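You operate a simulated robot arm through the tools that you are given. There is no shell and no other tool.

You are at the controls of a simulated robot arm. One attempt, no reset.

JOB
Test the mounted shock, then hang it on the done or retest hook.
Fine: run it at the speed that is set; done means both forces within 10 lb of the test card. Crank at the bottom and power off before the pins.

It is judged by the outcome, as a careful person would: the job done as asked, and still so three seconds after it is handed in. It fails if anything else is knocked over, pushed out of place, dropped, spilled or broken.

ROBOT AND FRAMES
A 6-joint arm with a four-finger gripper, fixed in place. Base frame: the origin is on the floor under the middle of its stand, x ahead of it, y to its left, z up. Readings come in m, degrees, newtons and seconds.
It reaches about 0.929 m from its shoulder. Its first joint turns from -166.0 to 166.0 degrees. Payload 3.43 kg.
The tool frame sits at the grasp point between the pads (the TCP): z along the fingers, y along the line on which they close. The tips reach 0.03 m beyond it. The gripper opens to 0.12 m; its body begins 0.085 m behind the TCP.
Orientation is that of the tool frame in the base frame, as a unit quaternion [w, x, y, z]. With the fingers straight down and closing along the base's y, the tool's x points along the base's -x, its y along +y and its z along -z.

CONTROLS
- The arm moves only by the tool arm_command. Its argument "deltas" is a list of rows, each a list of 3 entries, a list of its own where there are three numbers: the shift along the tool's x, y, z in m, then the turn, a rotation vector about the tool's x, y, z in degrees, then the opening in per cent of the stroke, from 0 (shut) to 100 (fully open). In form: [[[tx, ty, tz], [wx, wy, wz], claw], ...]. A call has 1 to 20 rows; each row is the pose to reach, as a shift and turn from the pose commanded when the call began, along the tool's axes at that moment. Each row takes 0.2 s and may step no farther than 0.05 m and 8.6 degrees from the row before; otherwise, or with a gripper value out of range, the whole call is refused. A pose out of reach is approached as far as the arm can. The call stops where the force on the tool passes 40 N (or 10 N more than at its start, if that is more) or the arm is blocked; 0.2 s more then pass. The fingers move at their own pace (about 0.04 m/s each) and stop on an object; they squeeze with about 35 N. The grip force told is the motor's: it shows also when the fingers shut on nothing. Time passes only in rows, and 0.2 s behind the last, so rows that repeat a pose let the fingers close. It gives the time, the measured TCP pose, the force on the tool (base axes), the opening and the grip force at its end, in the units of the frame above (readings bear some noise), with the torque about the TCP (base axes, N m) and any sound that the robot's microphone picked up.
- Cameras (640 x 400 px; columns grow to the right, rows downward): "scene" is fixed at [0.0506, -0.6506, 1.7226]; the picture's right is [0.79, -0.62, 0.00], its down [-0.40, -0.51, -0.76] and it looks along [0.47, 0.60, -0.64] (base axes); focal length 327 px, centre (320, 200). "wrist" rides on the gripper at [0.071, -0.017, -0.121] in the tool frame; the picture's right is [0.23, 0.97, 0.00], its down [-0.81, 0.19, -0.55] and it looks along [-0.54, 0.13, 0.83] (tool axes); focal length 275 px, centre (320, 200). There is no depth. A picture from a camera that has moved, and an enlarged one, comes with that camera's place and axes in the base frame and with its lens.
- capture(camera): a new picture of that camera. No time passes.
- move_column(by): moves the trunk up (or, below 0, down) by that many m; the arm rides with it, the base frame stays. It gives what a move gives, with no picture.
- enlarge(camera, box): a new picture of the part [left, top, right, bottom] of that camera's present view, enlarged. No time passes.
- close_job(): hands the job in; it is judged then, once.

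Nothing tells you positions but the pictures and the camera data. Unless the task says otherwise, let go and move clear before handing in.

The tools are called as name(argument=value, ...) on one line, values as JSON. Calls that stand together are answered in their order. arm_command: Moves the arm, as the interface text tells. Its arguments: {"type":"object","properties":{"deltas":{"type":"array","items":{"type":"array"}}},"required":["deltas"]} The other tools are called the same way: move_column (by) moves the trunk up or down; capture (camera) takes a picture; enlarge (camera, box) takes an enlarged picture of a part of a camera's view; close_job () hands the job in.

At the start:

```text
time_s: 0.0
tcp_pos: [0.4801, -0.0423, 1.374]
ee_rot: [0.0, 0.0, 1.0, 0.0]
ft_force: [-0.3, -0.2, -1.2]
ft_torque: [0.01, -0.01, 0.0]
gripper_width: 0.1198
grasp_force: 0.0
trunk travel left (down, up): [-0.35, 0.09]
```

scene: 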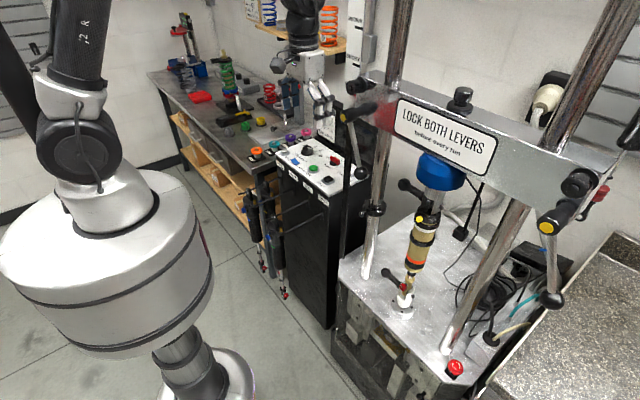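
wrist: 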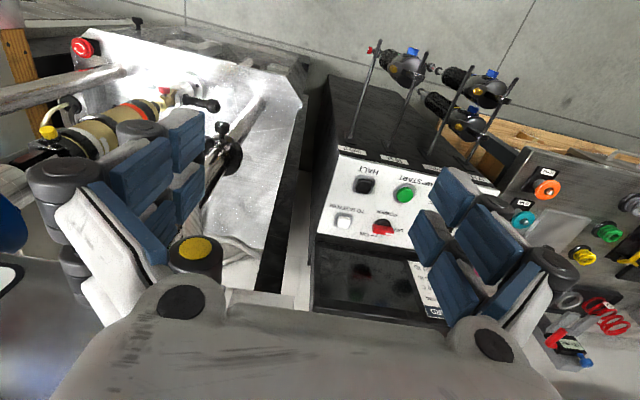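

I see a shock dyno with a mounted shock, a control box with buttons, and hooks on the box side with shocks hanging. I'll enlarge several parts first to read the labels and understand the state.

enlarge(camera="scene", box=[240, 120, 400, 220])

enlarge(camera="scene", box=[340, 70, 500, 170])

enlarge(camera="scene", box=[340, 170, 500, 270])

enlarge(camera="scene", box=[340, 250, 500, 350])

enlarge(camera="wrist", box=[300, 130, 460, 230])

enlarge(camera="wrist", box=[340, 30, 540, 155])

enlarge(camera="scene", box=[230, 170, 350, 310])

enlarge(camera="scene", box=[500, 150, 640, 260])

```text
4.00 times, centred on (320, 170) of scene
camera zoom: at [0.0506, -0.6506, 1.7226], right [0.79, -0.62, 0.0], down [-0.4, -0.51, -0.76], along [0.47, 0.6, -0.64], focal length 1307 px, centre (320, 320)
```

zoom: 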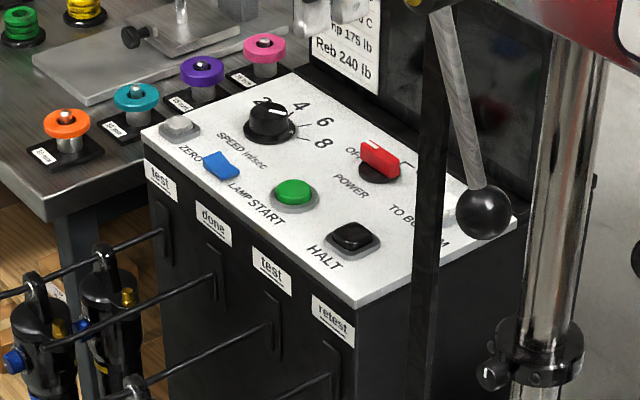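

```text
4.00 times, centred on (420, 120) of scene
camera zoom: at [0.0506, -0.6506, 1.7226], right [0.79, -0.62, 0.0], down [-0.4, -0.51, -0.76], along [0.47, 0.6, -0.64], focal length 1307 px, centre (-80, 520)
```

zoom: 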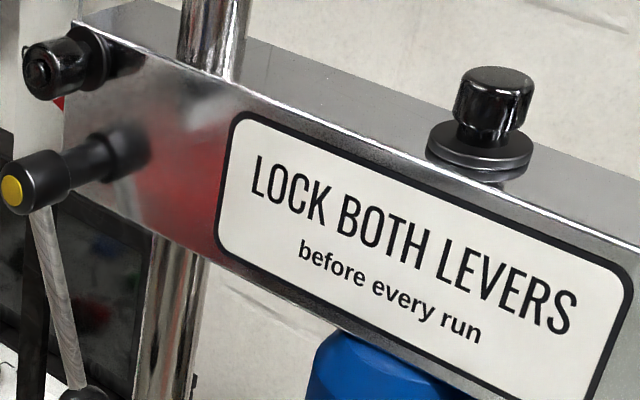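

```text
4.00 times, centred on (420, 220) of scene
camera zoom: at [0.0506, -0.6506, 1.7226], right [0.79, -0.62, 0.0], down [-0.4, -0.51, -0.76], along [0.47, 0.6, -0.64], focal length 1307 px, centre (-80, 120)
```

zoom: 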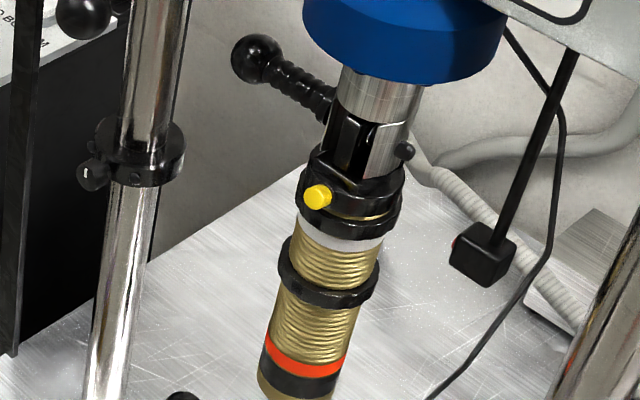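

```text
4.00 times, centred on (420, 300) of scene
camera zoom: at [0.0506, -0.6506, 1.7226], right [0.79, -0.62, 0.0], down [-0.4, -0.51, -0.76], along [0.47, 0.6, -0.64], focal length 1307 px, centre (-80, -200)
```

zoom: 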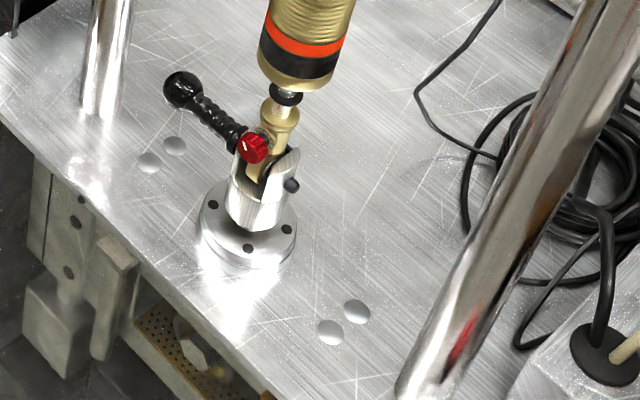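

```text
4.00 times, centred on (380, 180) of wrist
camera zoom: at [0.4102, -0.0589, 1.4956], right [-0.23, 0.97, 0.0], down [0.81, 0.19, 0.55], along [0.54, 0.13, -0.83], focal length 1101 px, centre (80, 280)
```

zoom: 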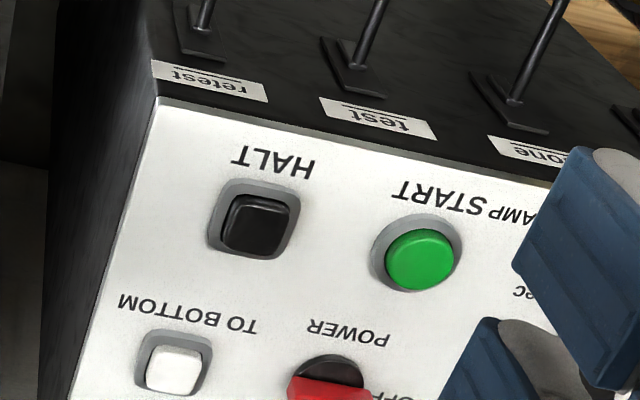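

```text
3.20 times, centred on (440, 92) of wrist
camera zoom: at [0.4102, -0.0589, 1.4956], right [-0.23, 0.97, 0.0], down [0.81, 0.19, 0.55], along [0.54, 0.13, -0.83], focal length 881 px, centre (-64, 544)
```

zoom: 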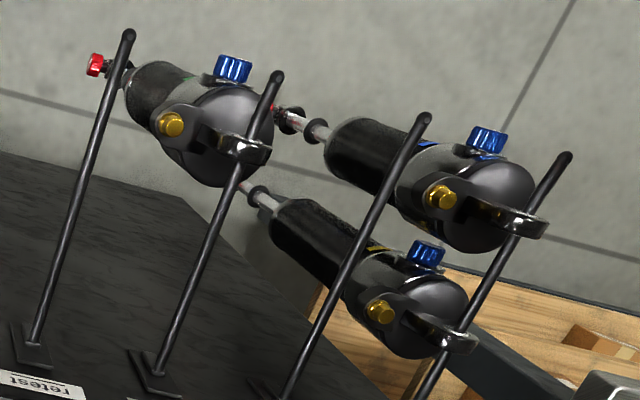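

```text
2.86 times, centred on (290, 240) of scene
camera zoom: at [0.0506, -0.6506, 1.7226], right [0.79, -0.62, 0.0], down [-0.4, -0.51, -0.76], along [0.47, 0.6, -0.64], focal length 934 px, centre (406, 86)
```

zoom: 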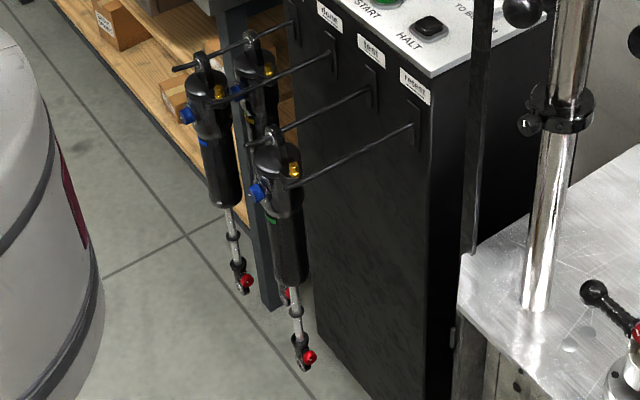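

```text
3.64 times, centred on (570, 205) of scene
camera zoom: at [0.0506, -0.6506, 1.7226], right [0.79, -0.62, 0.0], down [-0.4, -0.51, -0.76], along [0.47, 0.6, -0.64], focal length 1188 px, centre (-589, 182)
```

zoom: 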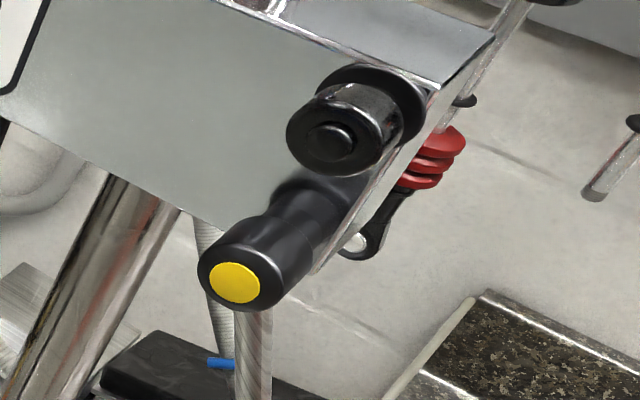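

I see control panel with ZERO, LAMP, SPEED knob, POWER, START, HALT, TO BOTTOM, and hooks labelled test/done/test/retest. I'll look closer at the card, the screen and levers.

enlarge(camera="scene", box=[290, 60, 390, 150])

enlarge(camera="scene", box=[325, 80, 405, 220])

enlarge(camera="scene", box=[500, 200, 600, 320])

enlarge(camera="wrist", box=[0, 20, 240, 170])

enlarge(camera="scene", box=[270, 135, 350, 195])

enlarge(camera="scene", box=[330, 260, 480, 400])

enlarge(camera="scene", box=[150, 50, 310, 160])

```text
4.44 times, centred on (340, 105) of scene
camera zoom: at [0.0506, -0.6506, 1.7226], right [0.79, -0.62, 0.0], down [-0.4, -0.51, -0.76], along [0.47, 0.6, -0.64], focal length 1452 px, centre (231, 622)
```

zoom: 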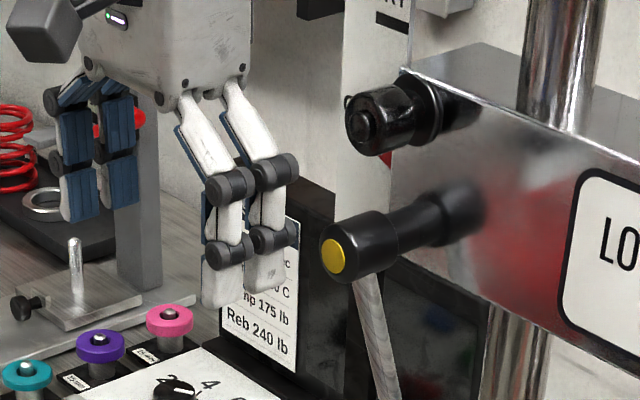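

```text
2.86 times, centred on (365, 150) of scene
camera zoom: at [0.0506, -0.6506, 1.7226], right [0.79, -0.62, 0.0], down [-0.4, -0.51, -0.76], along [0.47, 0.6, -0.64], focal length 934 px, centre (191, 343)
```

zoom: 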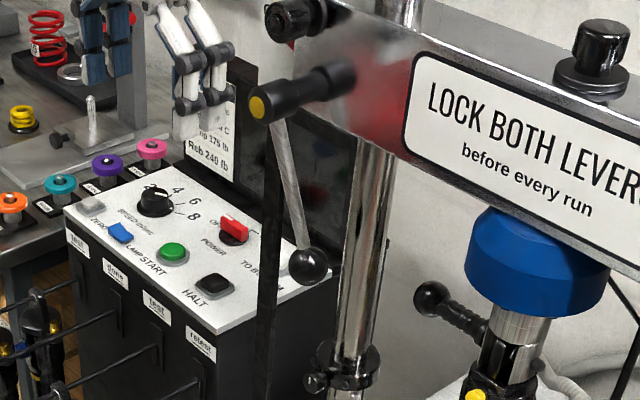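

```text
3.33 times, centred on (550, 260) of scene
camera zoom: at [0.0506, -0.6506, 1.7226], right [0.79, -0.62, 0.0], down [-0.4, -0.51, -0.76], along [0.47, 0.6, -0.64], focal length 1089 px, centre (-447, 0)
```

zoom: 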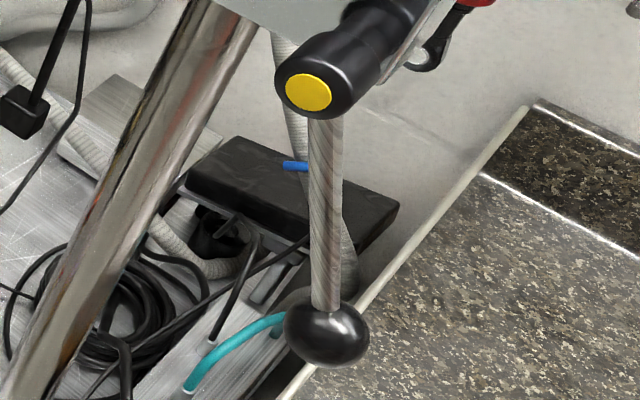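

```text
2.67 times, centred on (120, 95) of wrist
camera zoom: at [0.4102, -0.0589, 1.4956], right [-0.23, 0.97, 0.0], down [0.81, 0.19, 0.55], along [0.54, 0.13, -0.83], focal length 734 px, centre (853, 480)
```

zoom: 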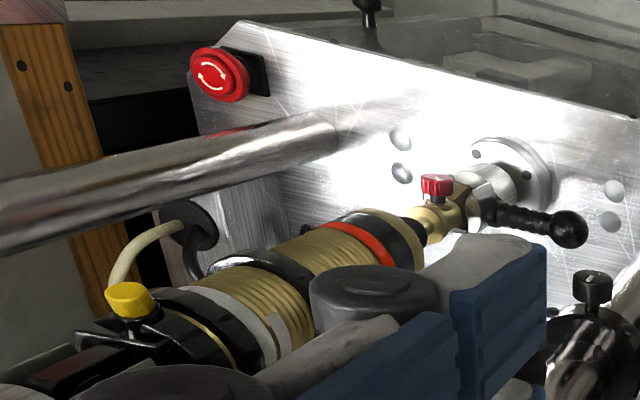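

```text
6.67 times, centred on (310, 165) of scene
camera zoom: at [0.0506, -0.6506, 1.7226], right [0.79, -0.62, 0.0], down [-0.4, -0.51, -0.76], along [0.47, 0.6, -0.64], focal length 2178 px, centre (387, 433)
```

zoom: 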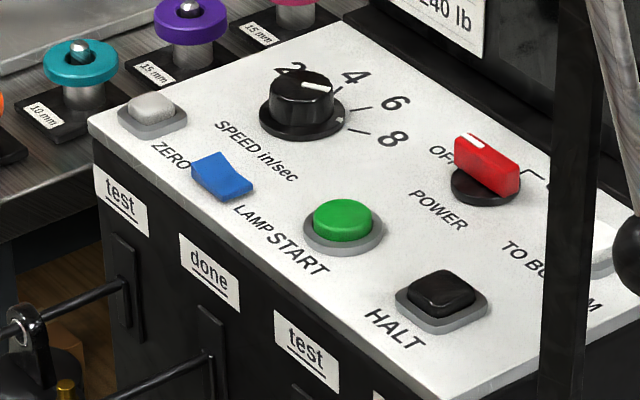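

```text
2.86 times, centred on (405, 330) of scene
camera zoom: at [0.0506, -0.6506, 1.7226], right [0.79, -0.62, 0.0], down [-0.4, -0.51, -0.76], along [0.47, 0.6, -0.64], focal length 934 px, centre (77, -171)
```

zoom: 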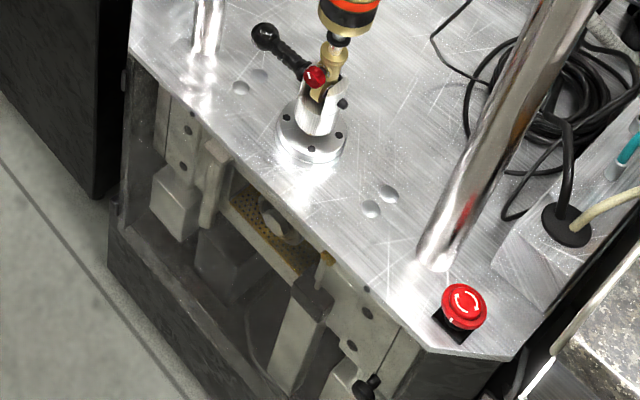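

```text
3.64 times, centred on (230, 105) of scene
camera zoom: at [0.0506, -0.6506, 1.7226], right [0.79, -0.62, 0.0], down [-0.4, -0.51, -0.76], along [0.47, 0.6, -0.64], focal length 1188 px, centre (647, 546)
```

zoom: 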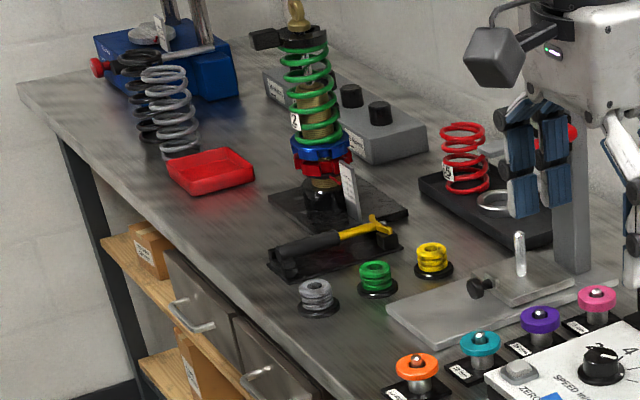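

The gripper starts near the left clamp lever (cap at about [0.55, -0.11, 1.37]), the panel is at about [0.68, 0.1–0.25, 1.0], and the shock is at about [0.62, -0.35]. I'll back off and tilt the wrist camera up towards the panel, card and screen.

arm_command(deltas=[[[0.025, 0.035, 0.02], [0, -5, 0], 100], [[0.03, 0.075, 0.045], [0, -10, 0], 100], [[0.03, 0.115, 0.07], [0, -15, 0], 100], [[0.02, 0.155, 0.095], [0, -20, 0], 100], [[0.01, 0.19, 0.12], [0, -25, 0], 100], [[0.008, 0.209, 0.143], [0, -30, 0], 100]])

capture(camera="wrist")

capture(camera="scene")

```text
time_s: 1.4
tcp_pos: [0.4715, 0.169, 1.2316]
ee_rot: [0.255, 0.003, 0.967, -0.001]
ft_force: [2.2, 2.4, -0.2]
ft_torque: [-0.14, 0.14, -0.01]
gripper_width: 0.1197
grasp_force: 0.1
trunk travel left (down, up): [-0.35, 0.09]
```

```text
taken
camera wrist: at [0.3505, 0.1525, 1.3005], right [-0.19, 0.97, -0.11], down [0.43, 0.19, 0.88], along [0.88, 0.12, -0.46], focal length 275 px, centre (320, 200)
```

wrist: 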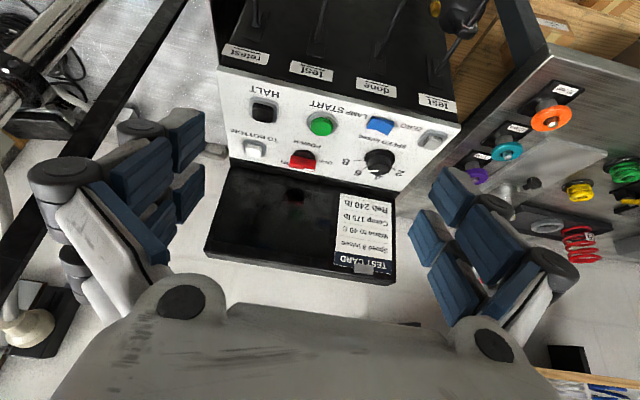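

```text
taken
```

scene: 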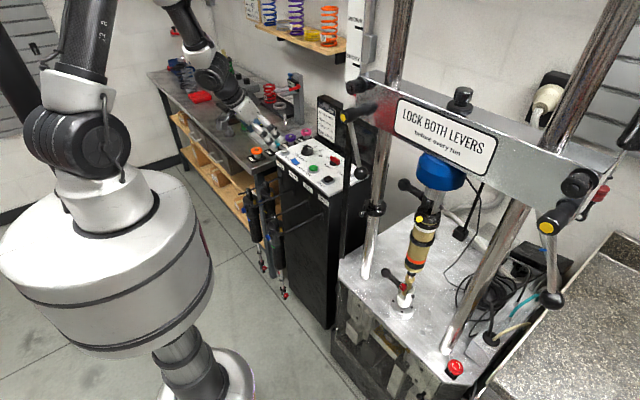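

The card is visible now (upside down in the wrist view). I'll enlarge the card, the panel, and the levers.

enlarge(camera="wrist", box=[310, 180, 410, 290])

enlarge(camera="wrist", box=[210, 30, 470, 190])

enlarge(camera="scene", box=[305, 85, 385, 165])

enlarge(camera="scene", box=[265, 130, 375, 210])

enlarge(camera="wrist", box=[0, 0, 200, 125])

enlarge(camera="scene", box=[230, 170, 340, 310])

```text
3.64 times, centred on (360, 235) of wrist
camera zoom: at [0.3505, 0.1525, 1.3005], right [-0.19, 0.97, -0.11], down [0.43, 0.19, 0.88], along [0.88, 0.12, -0.46], focal length 1001 px, centre (174, 73)
```

zoom: 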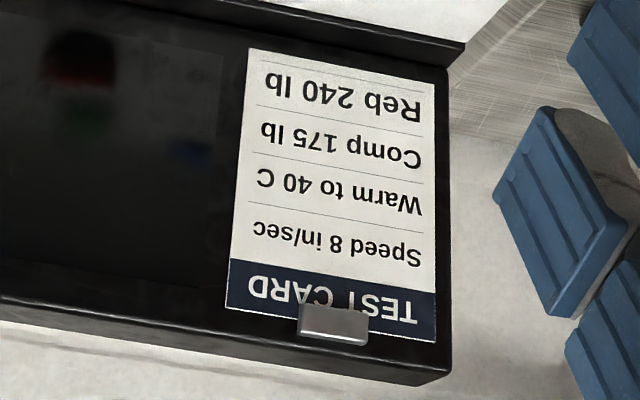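

```text
2.46 times, centred on (340, 110) of wrist
camera zoom: at [0.3505, 0.1525, 1.3005], right [-0.19, 0.97, -0.11], down [0.43, 0.19, 0.88], along [0.88, 0.12, -0.46], focal length 678 px, centre (271, 422)
```

zoom: 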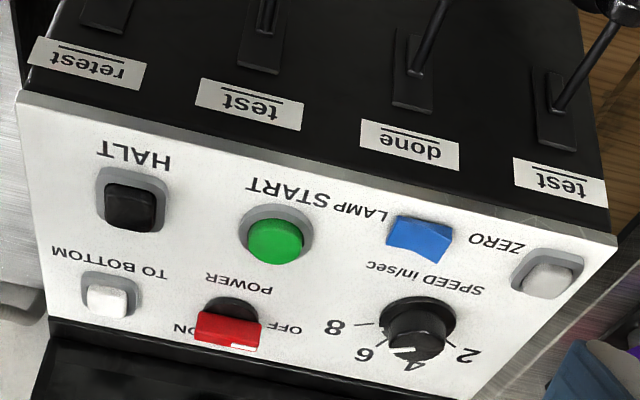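

```text
5.00 times, centred on (345, 125) of scene
camera zoom: at [0.0506, -0.6506, 1.7226], right [0.79, -0.62, 0.0], down [-0.4, -0.51, -0.76], along [0.47, 0.6, -0.64], focal length 1634 px, centre (195, 575)
```

zoom: 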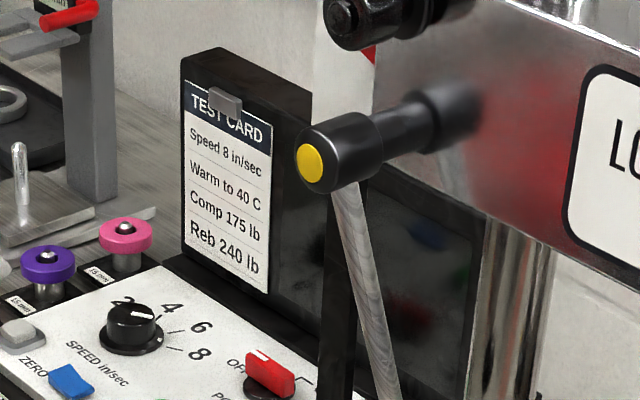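

```text
5.00 times, centred on (320, 170) of scene
camera zoom: at [0.0506, -0.6506, 1.7226], right [0.79, -0.62, 0.0], down [-0.4, -0.51, -0.76], along [0.47, 0.6, -0.64], focal length 1634 px, centre (320, 350)
```

zoom: 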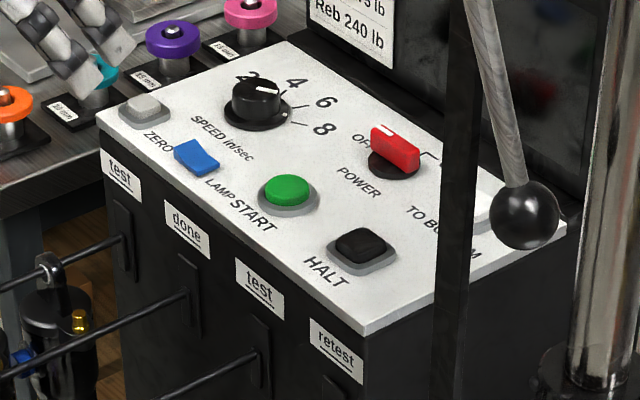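

```text
3.20 times, centred on (100, 62) of wrist
camera zoom: at [0.3505, 0.1525, 1.3005], right [-0.19, 0.97, -0.11], down [0.43, 0.19, 0.88], along [0.88, 0.12, -0.46], focal length 881 px, centre (1024, 640)
```

zoom: 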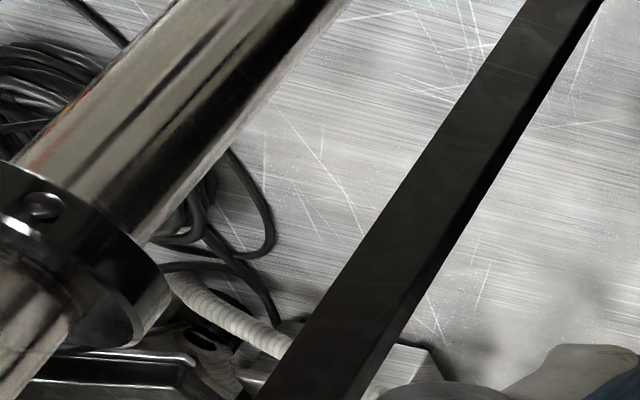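

```text
2.86 times, centred on (285, 240) of scene
camera zoom: at [0.0506, -0.6506, 1.7226], right [0.79, -0.62, 0.0], down [-0.4, -0.51, -0.76], along [0.47, 0.6, -0.64], focal length 934 px, centre (420, 86)
```

zoom: 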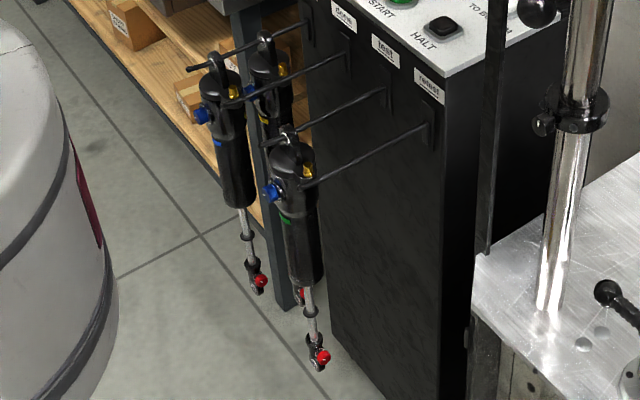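

The card reads: Warm to 40 C, Comp 175 lb, Reb 240 lb; the knob seems to be set at 4, and you said to use that. Next I'll look at the two crosshead levers from the front.

arm_command(deltas=[[[0.037, 0, -0.026], [0, -5, 0], 100], [[0.074, 0, -0.052], [0, -10, 0], 100], [[0.11, 0, -0.078], [0, -15, 0], 100], [[0.137, 0, -0.102], [0, -20, 0], 100], [[0.137, -0.047, -0.102], [0, -20, 0], 100], [[0.137, -0.094, -0.102], [0, -20, 0], 100], [[0.137, -0.141, -0.102], [0, -20, 0], 100], [[0.137, -0.188, -0.102], [0, -20, 0], 100], [[0.137, -0.235, -0.102], [0, -20, 0], 100], [[0.137, -0.282, -0.102], [0, -20, 0], 100], [[0.137, -0.329, -0.102], [0, -20, 0], 100], [[0.137, -0.376, -0.102], [0, -20, 0], 100], [[0.137, -0.423, -0.102], [0, -20, 0], 100], [[0.137, -0.47, -0.102], [0, -20, 0], 100]])

capture(camera="wrist")

```text
time_s: 4.4
tcp_pos: [0.4804, 0.0424, 1.3135]
ee_rot: [0.421, 0.001, 0.907, -0.007]
ft_force: [-0.8, -0.5, 0.0]
ft_torque: [-0.02, 0.01, 0.0]
gripper_width: 0.12
grasp_force: 0.0
out of reach, approached as far as the arm can: row 2, 3, 4, 5, 6, 7, 8, 9, 10, 11, 12, 13, 14
trunk travel left (down, up): [-0.35, 0.09]
```

```text
taken
camera wrist: at [0.3429, 0.0269, 1.3371], right [-0.14, 0.97, -0.19], down [0.1, 0.2, 0.97], along [0.98, 0.12, -0.13], focal length 275 px, centre (320, 200)
```

wrist: 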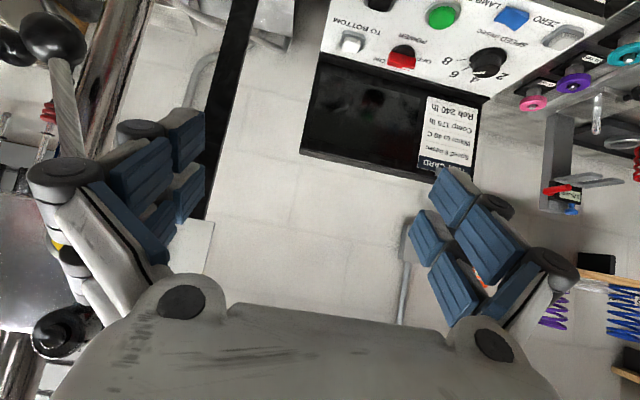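

The arm cannot fold back that far with this tilt. I'll check where the commanded pose stands with a null move and compare.

arm_command(deltas=[[[0, 0, 0], [0, 0, 0], 100]])

enlarge(camera="wrist", box=[0, 0, 200, 125])

capture(camera="scene")

```text
time_s: 4.8
tcp_pos: [0.4805, 0.0438, 1.3133]
ee_rot: [0.421, 0.001, 0.907, -0.007]
ft_force: [0.3, 0.4, 0.3]
ft_torque: [-0.03, 0.0, 0.0]
gripper_width: 0.1201
grasp_force: 0.1
trunk travel left (down, up): [-0.35, 0.09]
```

```text
3.20 times, centred on (100, 62) of wrist
camera zoom: at [0.3428, 0.0269, 1.3371], right [-0.14, 0.97, -0.19], down [0.1, 0.2, 0.97], along [0.98, 0.12, -0.13], focal length 881 px, centre (1024, 640)
```

zoom: 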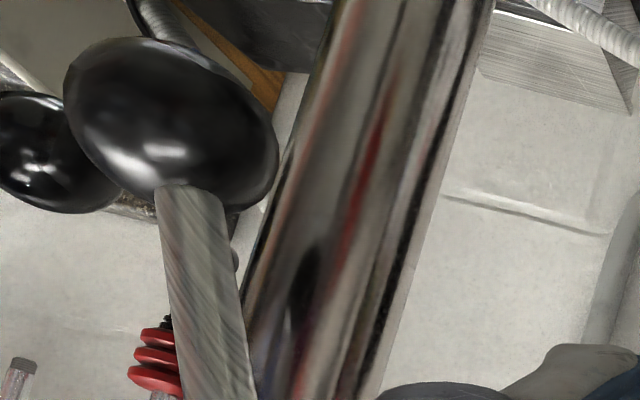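

```text
taken
```

scene: 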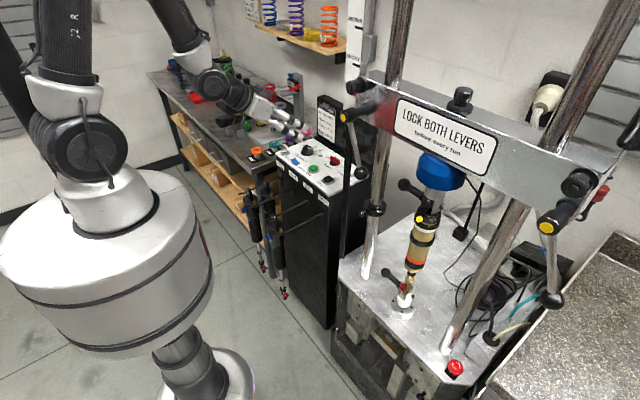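

Commanded pose is clamped to the reached one. I'll yaw the camera toward the crosshead to see the levers from the left front.

arm_command(deltas=[[[-0.006, 0.01, -0.005], [5.8, 0, 4.8], 100], [[-0.012, 0.02, -0.01], [11.6, 0, 9.6], 100], [[-0.018, 0.03, -0.016], [17.3, 0, 14.4], 100], [[-0.025, 0.04, -0.021], [23.1, 0, 19.2], 100], [[-0.032, 0.05, -0.027], [28.8, 0, 24.0], 100], [[-0.038, 0.06, -0.032], [34.6, 0, 28.8], 100]])

capture(camera="wrist")

```text
time_s: 6.2
tcp_pos: [0.4849, 0.105, 1.3563]
ee_rot: [0.389, 0.348, 0.837, -0.164]
ft_force: [0.2, 0.0, 0.5]
ft_torque: [-0.03, -0.01, -0.03]
gripper_width: 0.12
grasp_force: 0.1
trunk travel left (down, up): [-0.35, 0.09]
```

```text
taken
camera wrist: at [0.3762, 0.1908, 1.3789], right [0.58, 0.79, -0.18], down [0.21, 0.07, 0.98], along [0.78, -0.61, -0.12], focal length 275 px, centre (320, 200)
```

wrist: 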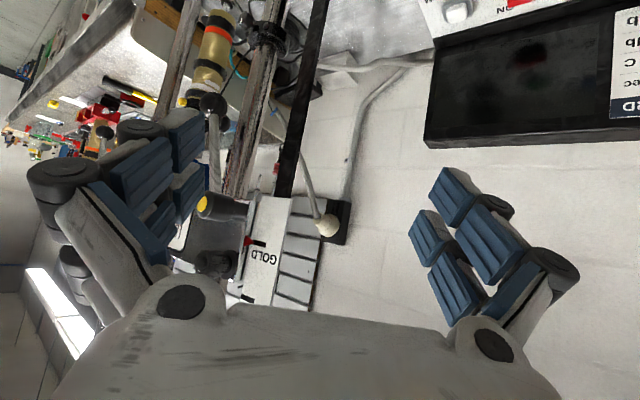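

The left lever cap and ball are visible. I'll yaw further to see both levers down the length of the crosshead.

arm_command(deltas=[[[0.007, -0.004, -0.008], [5.8, 0, 4.8], 100], [[0.014, -0.007, -0.016], [11.5, 0, 9.6], 100], [[0.02, -0.011, -0.024], [17.3, 0, 14.4], 100], [[0.027, -0.014, -0.033], [23, 0, 19.2], 100]])

capture(camera="wrist")

```text
time_s: 7.2
tcp_pos: [0.4458, 0.1236, 1.3554]
ee_rot: [0.336, 0.551, 0.719, -0.26]
ft_force: [-0.5, 0.8, 0.0]
ft_torque: [0.01, 0.0, -0.02]
gripper_width: 0.1202
grasp_force: 0.0
trunk travel left (down, up): [-0.35, 0.09]
```

```text
taken
camera wrist: at [0.3938, 0.2528, 1.3776], right [0.9, 0.39, -0.18], down [0.21, -0.04, 0.98], along [0.38, -0.92, -0.12], focal length 275 px, centre (320, 200)
```

wrist: 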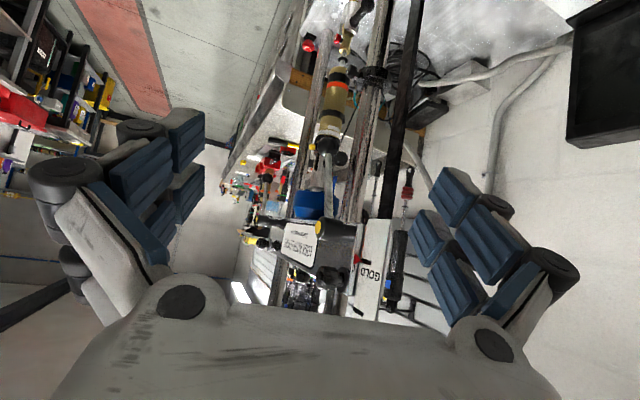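

enlarge(camera="wrist", box=[220, 130, 420, 310])

enlarge(camera="wrist", box=[260, 20, 420, 170])

enlarge(camera="wrist", box=[270, 180, 370, 300])

```text
2.22 times, centred on (320, 220) of wrist
camera zoom: at [0.3938, 0.2528, 1.3776], right [0.9, 0.39, -0.18], down [0.21, -0.04, 0.98], along [0.38, -0.92, -0.12], focal length 612 px, centre (320, 156)
```

zoom: 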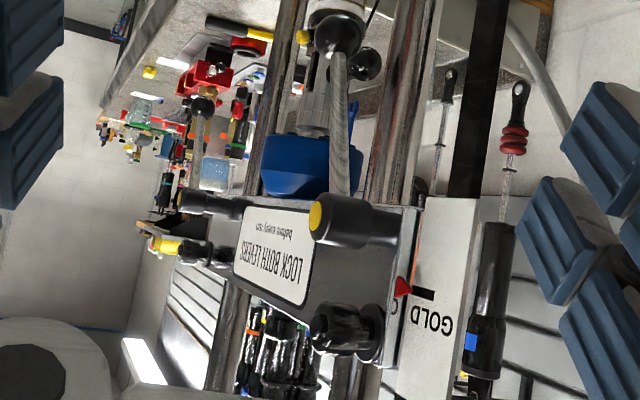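

```text
2.67 times, centred on (340, 95) of wrist
camera zoom: at [0.3938, 0.2528, 1.3776], right [0.9, 0.39, -0.18], down [0.21, -0.04, 0.98], along [0.38, -0.92, -0.12], focal length 734 px, centre (267, 480)
```

zoom: 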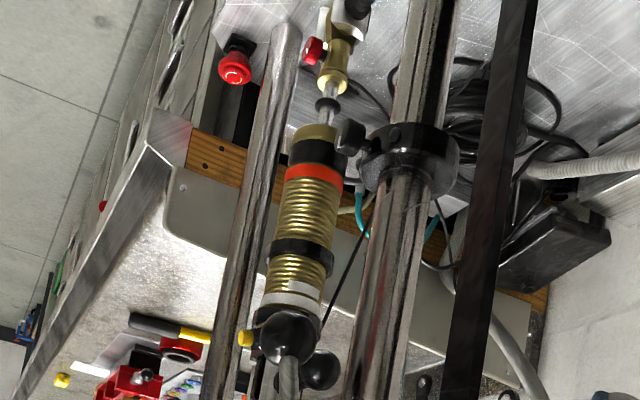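

```text
3.33 times, centred on (320, 240) of wrist
camera zoom: at [0.3938, 0.2528, 1.3776], right [0.9, 0.39, -0.18], down [0.21, -0.04, 0.98], along [0.38, -0.92, -0.12], focal length 918 px, centre (320, 67)
```

zoom: 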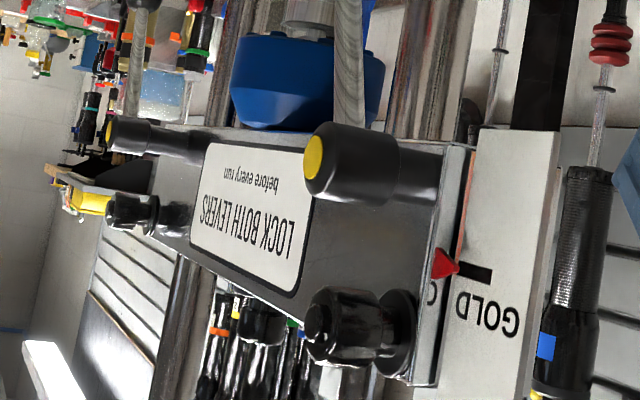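

Both levers look to be in the same position, and there's a height scale with "GOLD" beside the crosshead pointer. I'll zoom in further on these details.

enlarge(camera="wrist", box=[310, 215, 370, 265])

enlarge(camera="wrist", box=[240, 200, 300, 250])

enlarge(camera="scene", box=[330, 0, 410, 130])

enlarge(camera="scene", box=[530, 160, 620, 240])

enlarge(camera="wrist", box=[300, 120, 360, 170])

enlarge(camera="wrist", box=[320, 0, 380, 50])

```text
8.00 times, centred on (340, 240) of wrist
camera zoom: at [0.3938, 0.2528, 1.3776], right [0.9, 0.39, -0.18], down [0.21, -0.04, 0.98], along [0.38, -0.92, -0.12], focal length 2202 px, centre (160, -120)
```

zoom: 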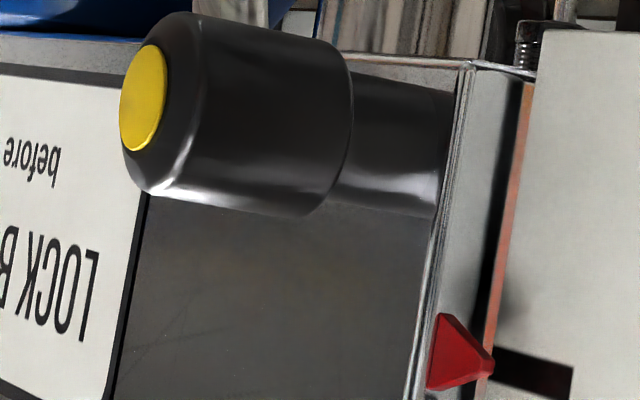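

```text
8.00 times, centred on (270, 225) of wrist
camera zoom: at [0.3938, 0.2528, 1.3776], right [0.9, 0.39, -0.18], down [0.21, -0.04, 0.98], along [0.38, -0.92, -0.12], focal length 2202 px, centre (720, 0)
```

zoom: 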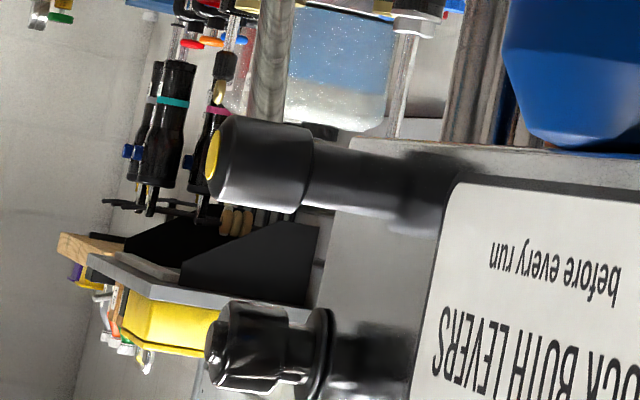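

```text
3.08 times, centred on (370, 65) of scene
camera zoom: at [0.0506, -0.6506, 1.7226], right [0.79, -0.62, 0.0], down [-0.4, -0.51, -0.76], along [0.47, 0.6, -0.64], focal length 1005 px, centre (166, 615)
```

zoom: 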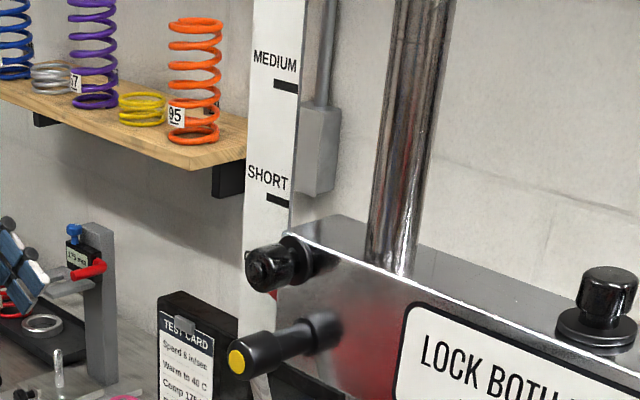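

```text
5.00 times, centred on (575, 200) of scene
camera zoom: at [0.0506, -0.6506, 1.7226], right [0.79, -0.62, 0.0], down [-0.4, -0.51, -0.76], along [0.47, 0.6, -0.64], focal length 1634 px, centre (-955, 200)
```

zoom: 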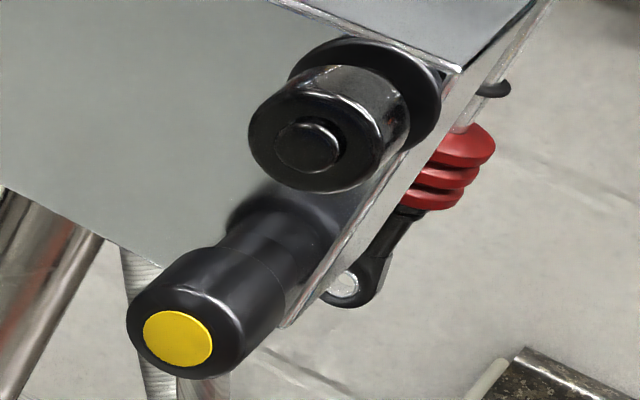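

```text
8.00 times, centred on (330, 145) of wrist
camera zoom: at [0.3938, 0.2528, 1.3776], right [0.9, 0.39, -0.18], down [0.21, -0.04, 0.98], along [0.38, -0.92, -0.12], focal length 2202 px, centre (240, 640)
```

zoom: 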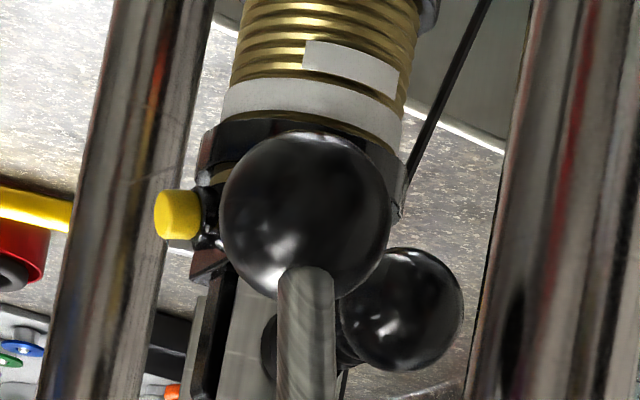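

```text
8.00 times, centred on (350, 25) of wrist
camera zoom: at [0.3938, 0.2528, 1.3776], right [0.9, 0.39, -0.18], down [0.21, -0.04, 0.98], along [0.38, -0.92, -0.12], focal length 2202 px, centre (80, 1600)
```

zoom: 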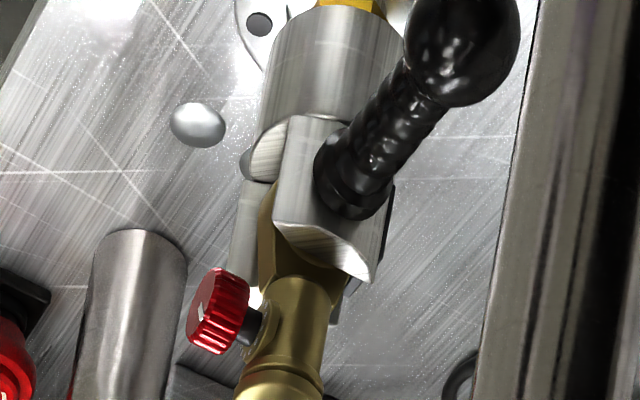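

The pointer is on the GOLD mark (matching the gold shock), and both levers sit in the same position. Now I'll go over the panel with the tool straight down for a closer look.

arm_command(deltas=[[[0.008, 0.0102, 0.0095], [-3.0, 3.87, -6.35], 100], [[0.0161, 0.0203, 0.019], [-5.99, 7.75, -12.7], 100], [[0.0241, 0.0305, 0.0285], [-8.99, 11.6, -19.06], 100], [[0.0322, 0.0406, 0.038], [-11.98, 15.5, -25.4], 100], [[0.0402, 0.0508, 0.0475], [-14.98, 19.36, -31.8], 100], [[0.0483, 0.0609, 0.0571], [-17.97, 23.2, -38.1], 100], [[0.0563, 0.0711, 0.0666], [-20.97, 27.1, -44.5], 100], [[0.0644, 0.0812, 0.0761], [-23.96, 31.0, -50.8], 100], [[0.0724, 0.0914, 0.0856], [-26.96, 34.85, -57.2], 100], [[0.0805, 0.1015, 0.0951], [-29.95, 38.7, -63.5], 100], [[0.0885, 0.1117, 0.1046], [-32.95, 42.6, -69.9], 100]])

capture(camera="wrist")

```text
time_s: 9.6
tcp_pos: [0.5587, 0.1272, 1.2183]
ee_rot: [-0.001, -0.002, 1.0, 0.002]
ft_force: [0.1, 0.2, 0.0]
ft_torque: [0.0, 0.03, 0.02]
gripper_width: 0.1197
grasp_force: 0.0
trunk travel left (down, up): [-0.35, 0.09]
```

```text
taken
camera wrist: at [0.489, 0.1109, 1.3397], right [-0.23, 0.97, 0.0], down [0.81, 0.19, 0.55], along [0.54, 0.13, -0.83], focal length 275 px, centre (320, 200)
```

wrist: 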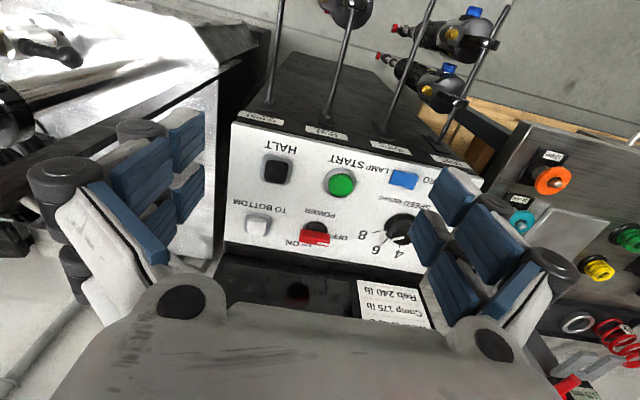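

enlarge(camera="wrist", box=[225, 110, 425, 260])

enlarge(camera="wrist", box=[280, 200, 360, 250])

enlarge(camera="wrist", box=[230, 0, 530, 180])

enlarge(camera="wrist", box=[350, 200, 430, 270])

```text
2.67 times, centred on (325, 185) of wrist
camera zoom: at [0.489, 0.1109, 1.3397], right [-0.23, 0.97, 0.0], down [0.81, 0.19, 0.55], along [0.54, 0.13, -0.83], focal length 734 px, centre (307, 240)
```

zoom: 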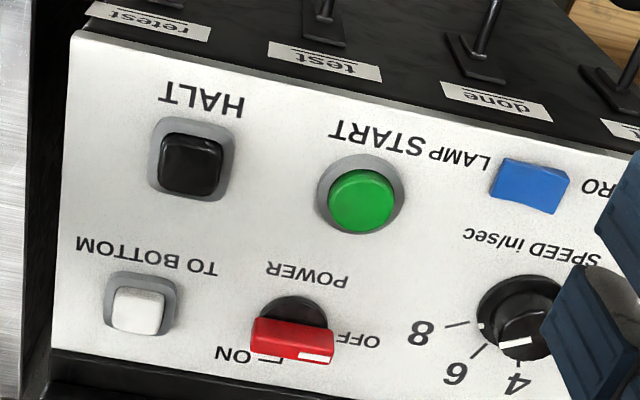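

```text
8.00 times, centred on (320, 225) of wrist
camera zoom: at [0.489, 0.1109, 1.3397], right [-0.23, 0.97, 0.0], down [0.81, 0.19, 0.55], along [0.54, 0.13, -0.83], focal length 2202 px, centre (320, 0)
```

zoom: 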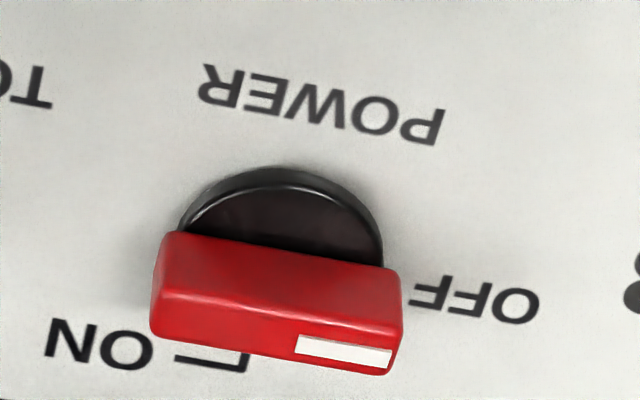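

```text
2.13 times, centred on (380, 90) of wrist
camera zoom: at [0.489, 0.1109, 1.3397], right [-0.23, 0.97, 0.0], down [0.81, 0.19, 0.55], along [0.54, 0.13, -0.83], focal length 587 px, centre (192, 435)
```

zoom: 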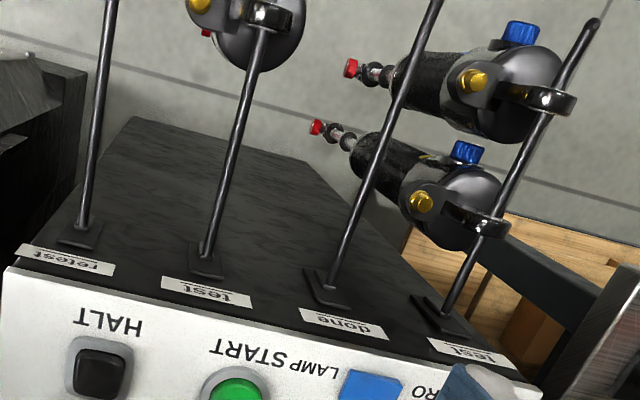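

```text
5.71 times, centred on (390, 235) of wrist
camera zoom: at [0.489, 0.1109, 1.3397], right [-0.23, 0.97, 0.0], down [0.81, 0.19, 0.55], along [0.54, 0.13, -0.83], focal length 1573 px, centre (-80, 0)
```

zoom: 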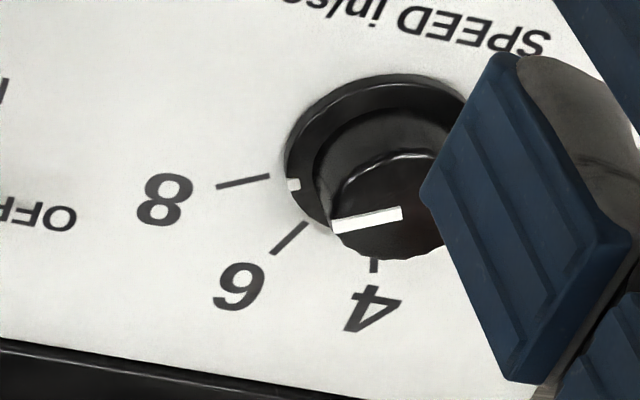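

The speed knob's skirt mark is actually at 8, matching the card, so it stays untouched. I'll close the fingers to see what kind of poking tip they form.

arm_command(deltas=[[[0, 0, 0], [0, 0, 0], 0], [[0, 0, 0], [0, 0, 0], 0], [[0, 0, 0], [0, 0, 0], 0], [[0, 0, 0], [0, 0, 0], 0], [[0, 0, 0], [0, 0, 0], 0], [[0, 0, 0], [0, 0, 0], 0], [[0, 0, 0], [0, 0, 0], 0], [[0, 0, 0], [0, 0, 0], 0]])

capture(camera="wrist")

enlarge(camera="scene", box=[220, 60, 400, 190])

```text
time_s: 11.4
tcp_pos: [0.5576, 0.1286, 1.2189]
ee_rot: [-0.001, -0.001, 1.0, 0.0]
ft_force: [-0.5, -0.8, 0.7]
ft_torque: [0.0, 0.0, 0.01]
gripper_width: 0.0
grasp_force: 19.8
trunk travel left (down, up): [-0.35, 0.09]
```

```text
taken
camera wrist: at [0.4876, 0.1112, 1.3401], right [-0.23, 0.97, 0.0], down [0.81, 0.19, 0.55], along [0.54, 0.13, -0.83], focal length 275 px, centre (320, 200)
```

wrist: 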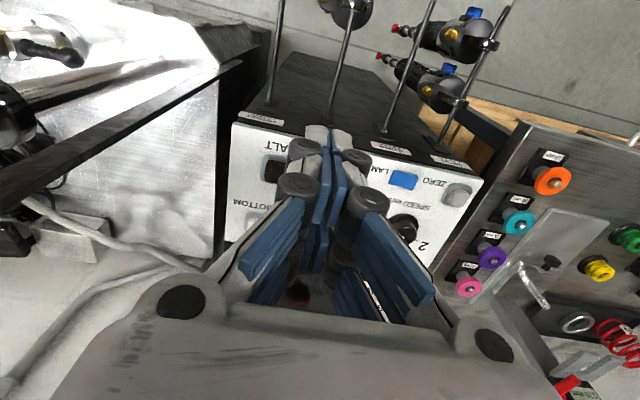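

```text
3.08 times, centred on (310, 125) of scene
camera zoom: at [0.0506, -0.6506, 1.7226], right [0.79, -0.62, 0.0], down [-0.4, -0.51, -0.76], along [0.47, 0.6, -0.64], focal length 1005 px, centre (351, 431)
```

zoom: 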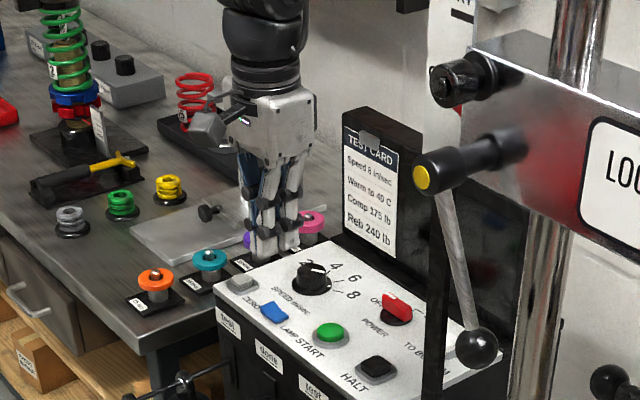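

Closed, the fingers form two narrow tip clusters along the tool's x. I'll zoom on them to learn where the tips are.

enlarge(camera="wrist", box=[230, 110, 430, 290])

enlarge(camera="scene", box=[275, 75, 325, 155])

```text
2.22 times, centred on (330, 200) of wrist
camera zoom: at [0.4876, 0.1112, 1.3401], right [-0.23, 0.97, 0.0], down [0.81, 0.19, 0.55], along [0.54, 0.13, -0.83], focal length 612 px, centre (298, 200)
```

zoom: 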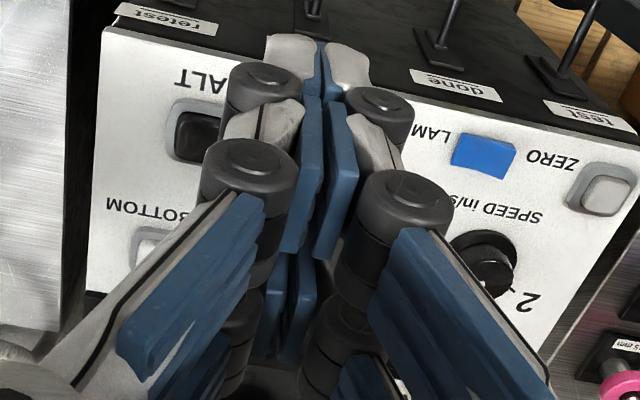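

```text
5.00 times, centred on (300, 115) of scene
camera zoom: at [0.0506, -0.6506, 1.7226], right [0.79, -0.62, 0.0], down [-0.4, -0.51, -0.76], along [0.47, 0.6, -0.64], focal length 1634 px, centre (420, 625)
```

zoom: 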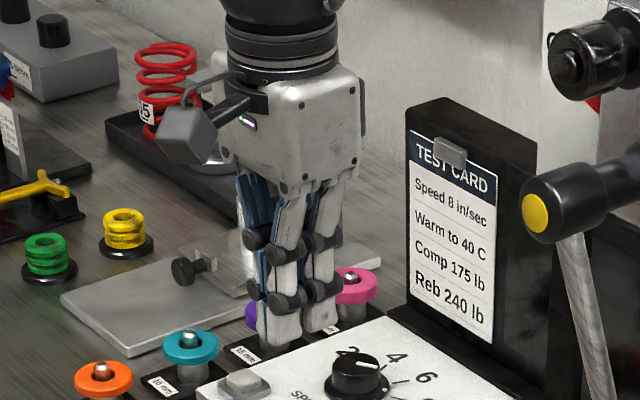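

The closed tips form a block of about 5 x 3 cm; tilting the tool 45° gives a clean lower edge for pushing. I'll hover next to the POWER bar (centre about [0.768, 0.169, 1.015]), clear of START and the screen.

arm_command(deltas=[[[-0.026, 0.011, 0.015], [0, -7.5, 0], 0], [[-0.052, 0.022, 0.032], [0, -15, 0], 0], [[-0.079, 0.033, 0.052], [0, -22.5, 0], 0], [[-0.105, 0.044, 0.074], [0, -30, 0], 0], [[-0.131, 0.055, 0.098], [0, -37.5, 0], 0], [[-0.157, 0.0654, 0.119], [0, -45, 0], 0]])

capture(camera="wrist")

enlarge(camera="scene", box=[265, 110, 385, 200])

```text
time_s: 12.8
tcp_pos: [0.7155, 0.195, 1.0997]
ee_rot: [0.382, 0.003, 0.924, 0.002]
ft_force: [1.6, 0.9, 0.7]
ft_torque: [-0.09, 0.07, -0.06]
gripper_width: 0.0
grasp_force: 33.3
trunk travel left (down, up): [-0.35, 0.09]
```

```text
taken
camera wrist: at [0.5813, 0.1793, 1.1354], right [-0.16, 0.97, -0.16], down [0.19, 0.19, 0.96], along [0.97, 0.12, -0.21], focal length 275 px, centre (320, 200)
```

wrist: 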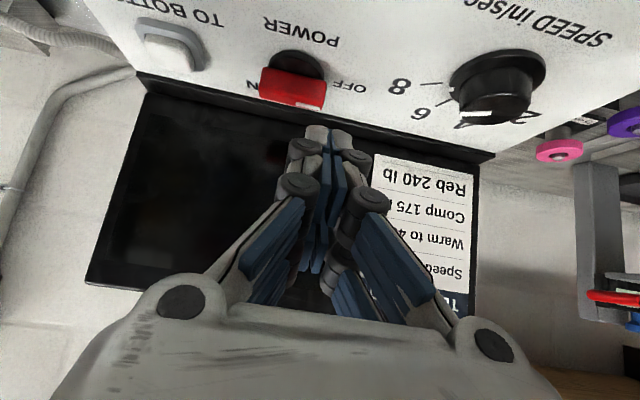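

```text
4.44 times, centred on (325, 155) of scene
camera zoom: at [0.0506, -0.6506, 1.7226], right [0.79, -0.62, 0.0], down [-0.4, -0.51, -0.76], along [0.47, 0.6, -0.64], focal length 1452 px, centre (298, 400)
```

zoom: 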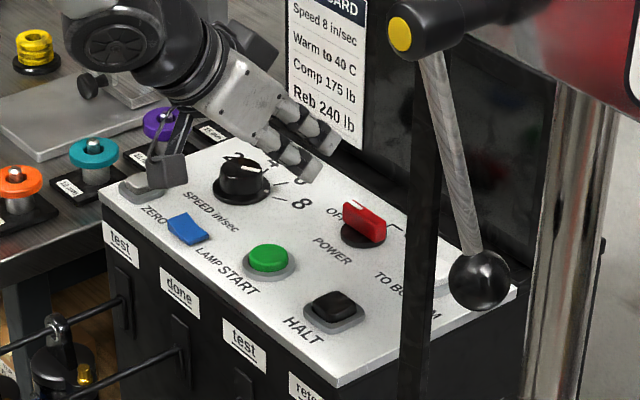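

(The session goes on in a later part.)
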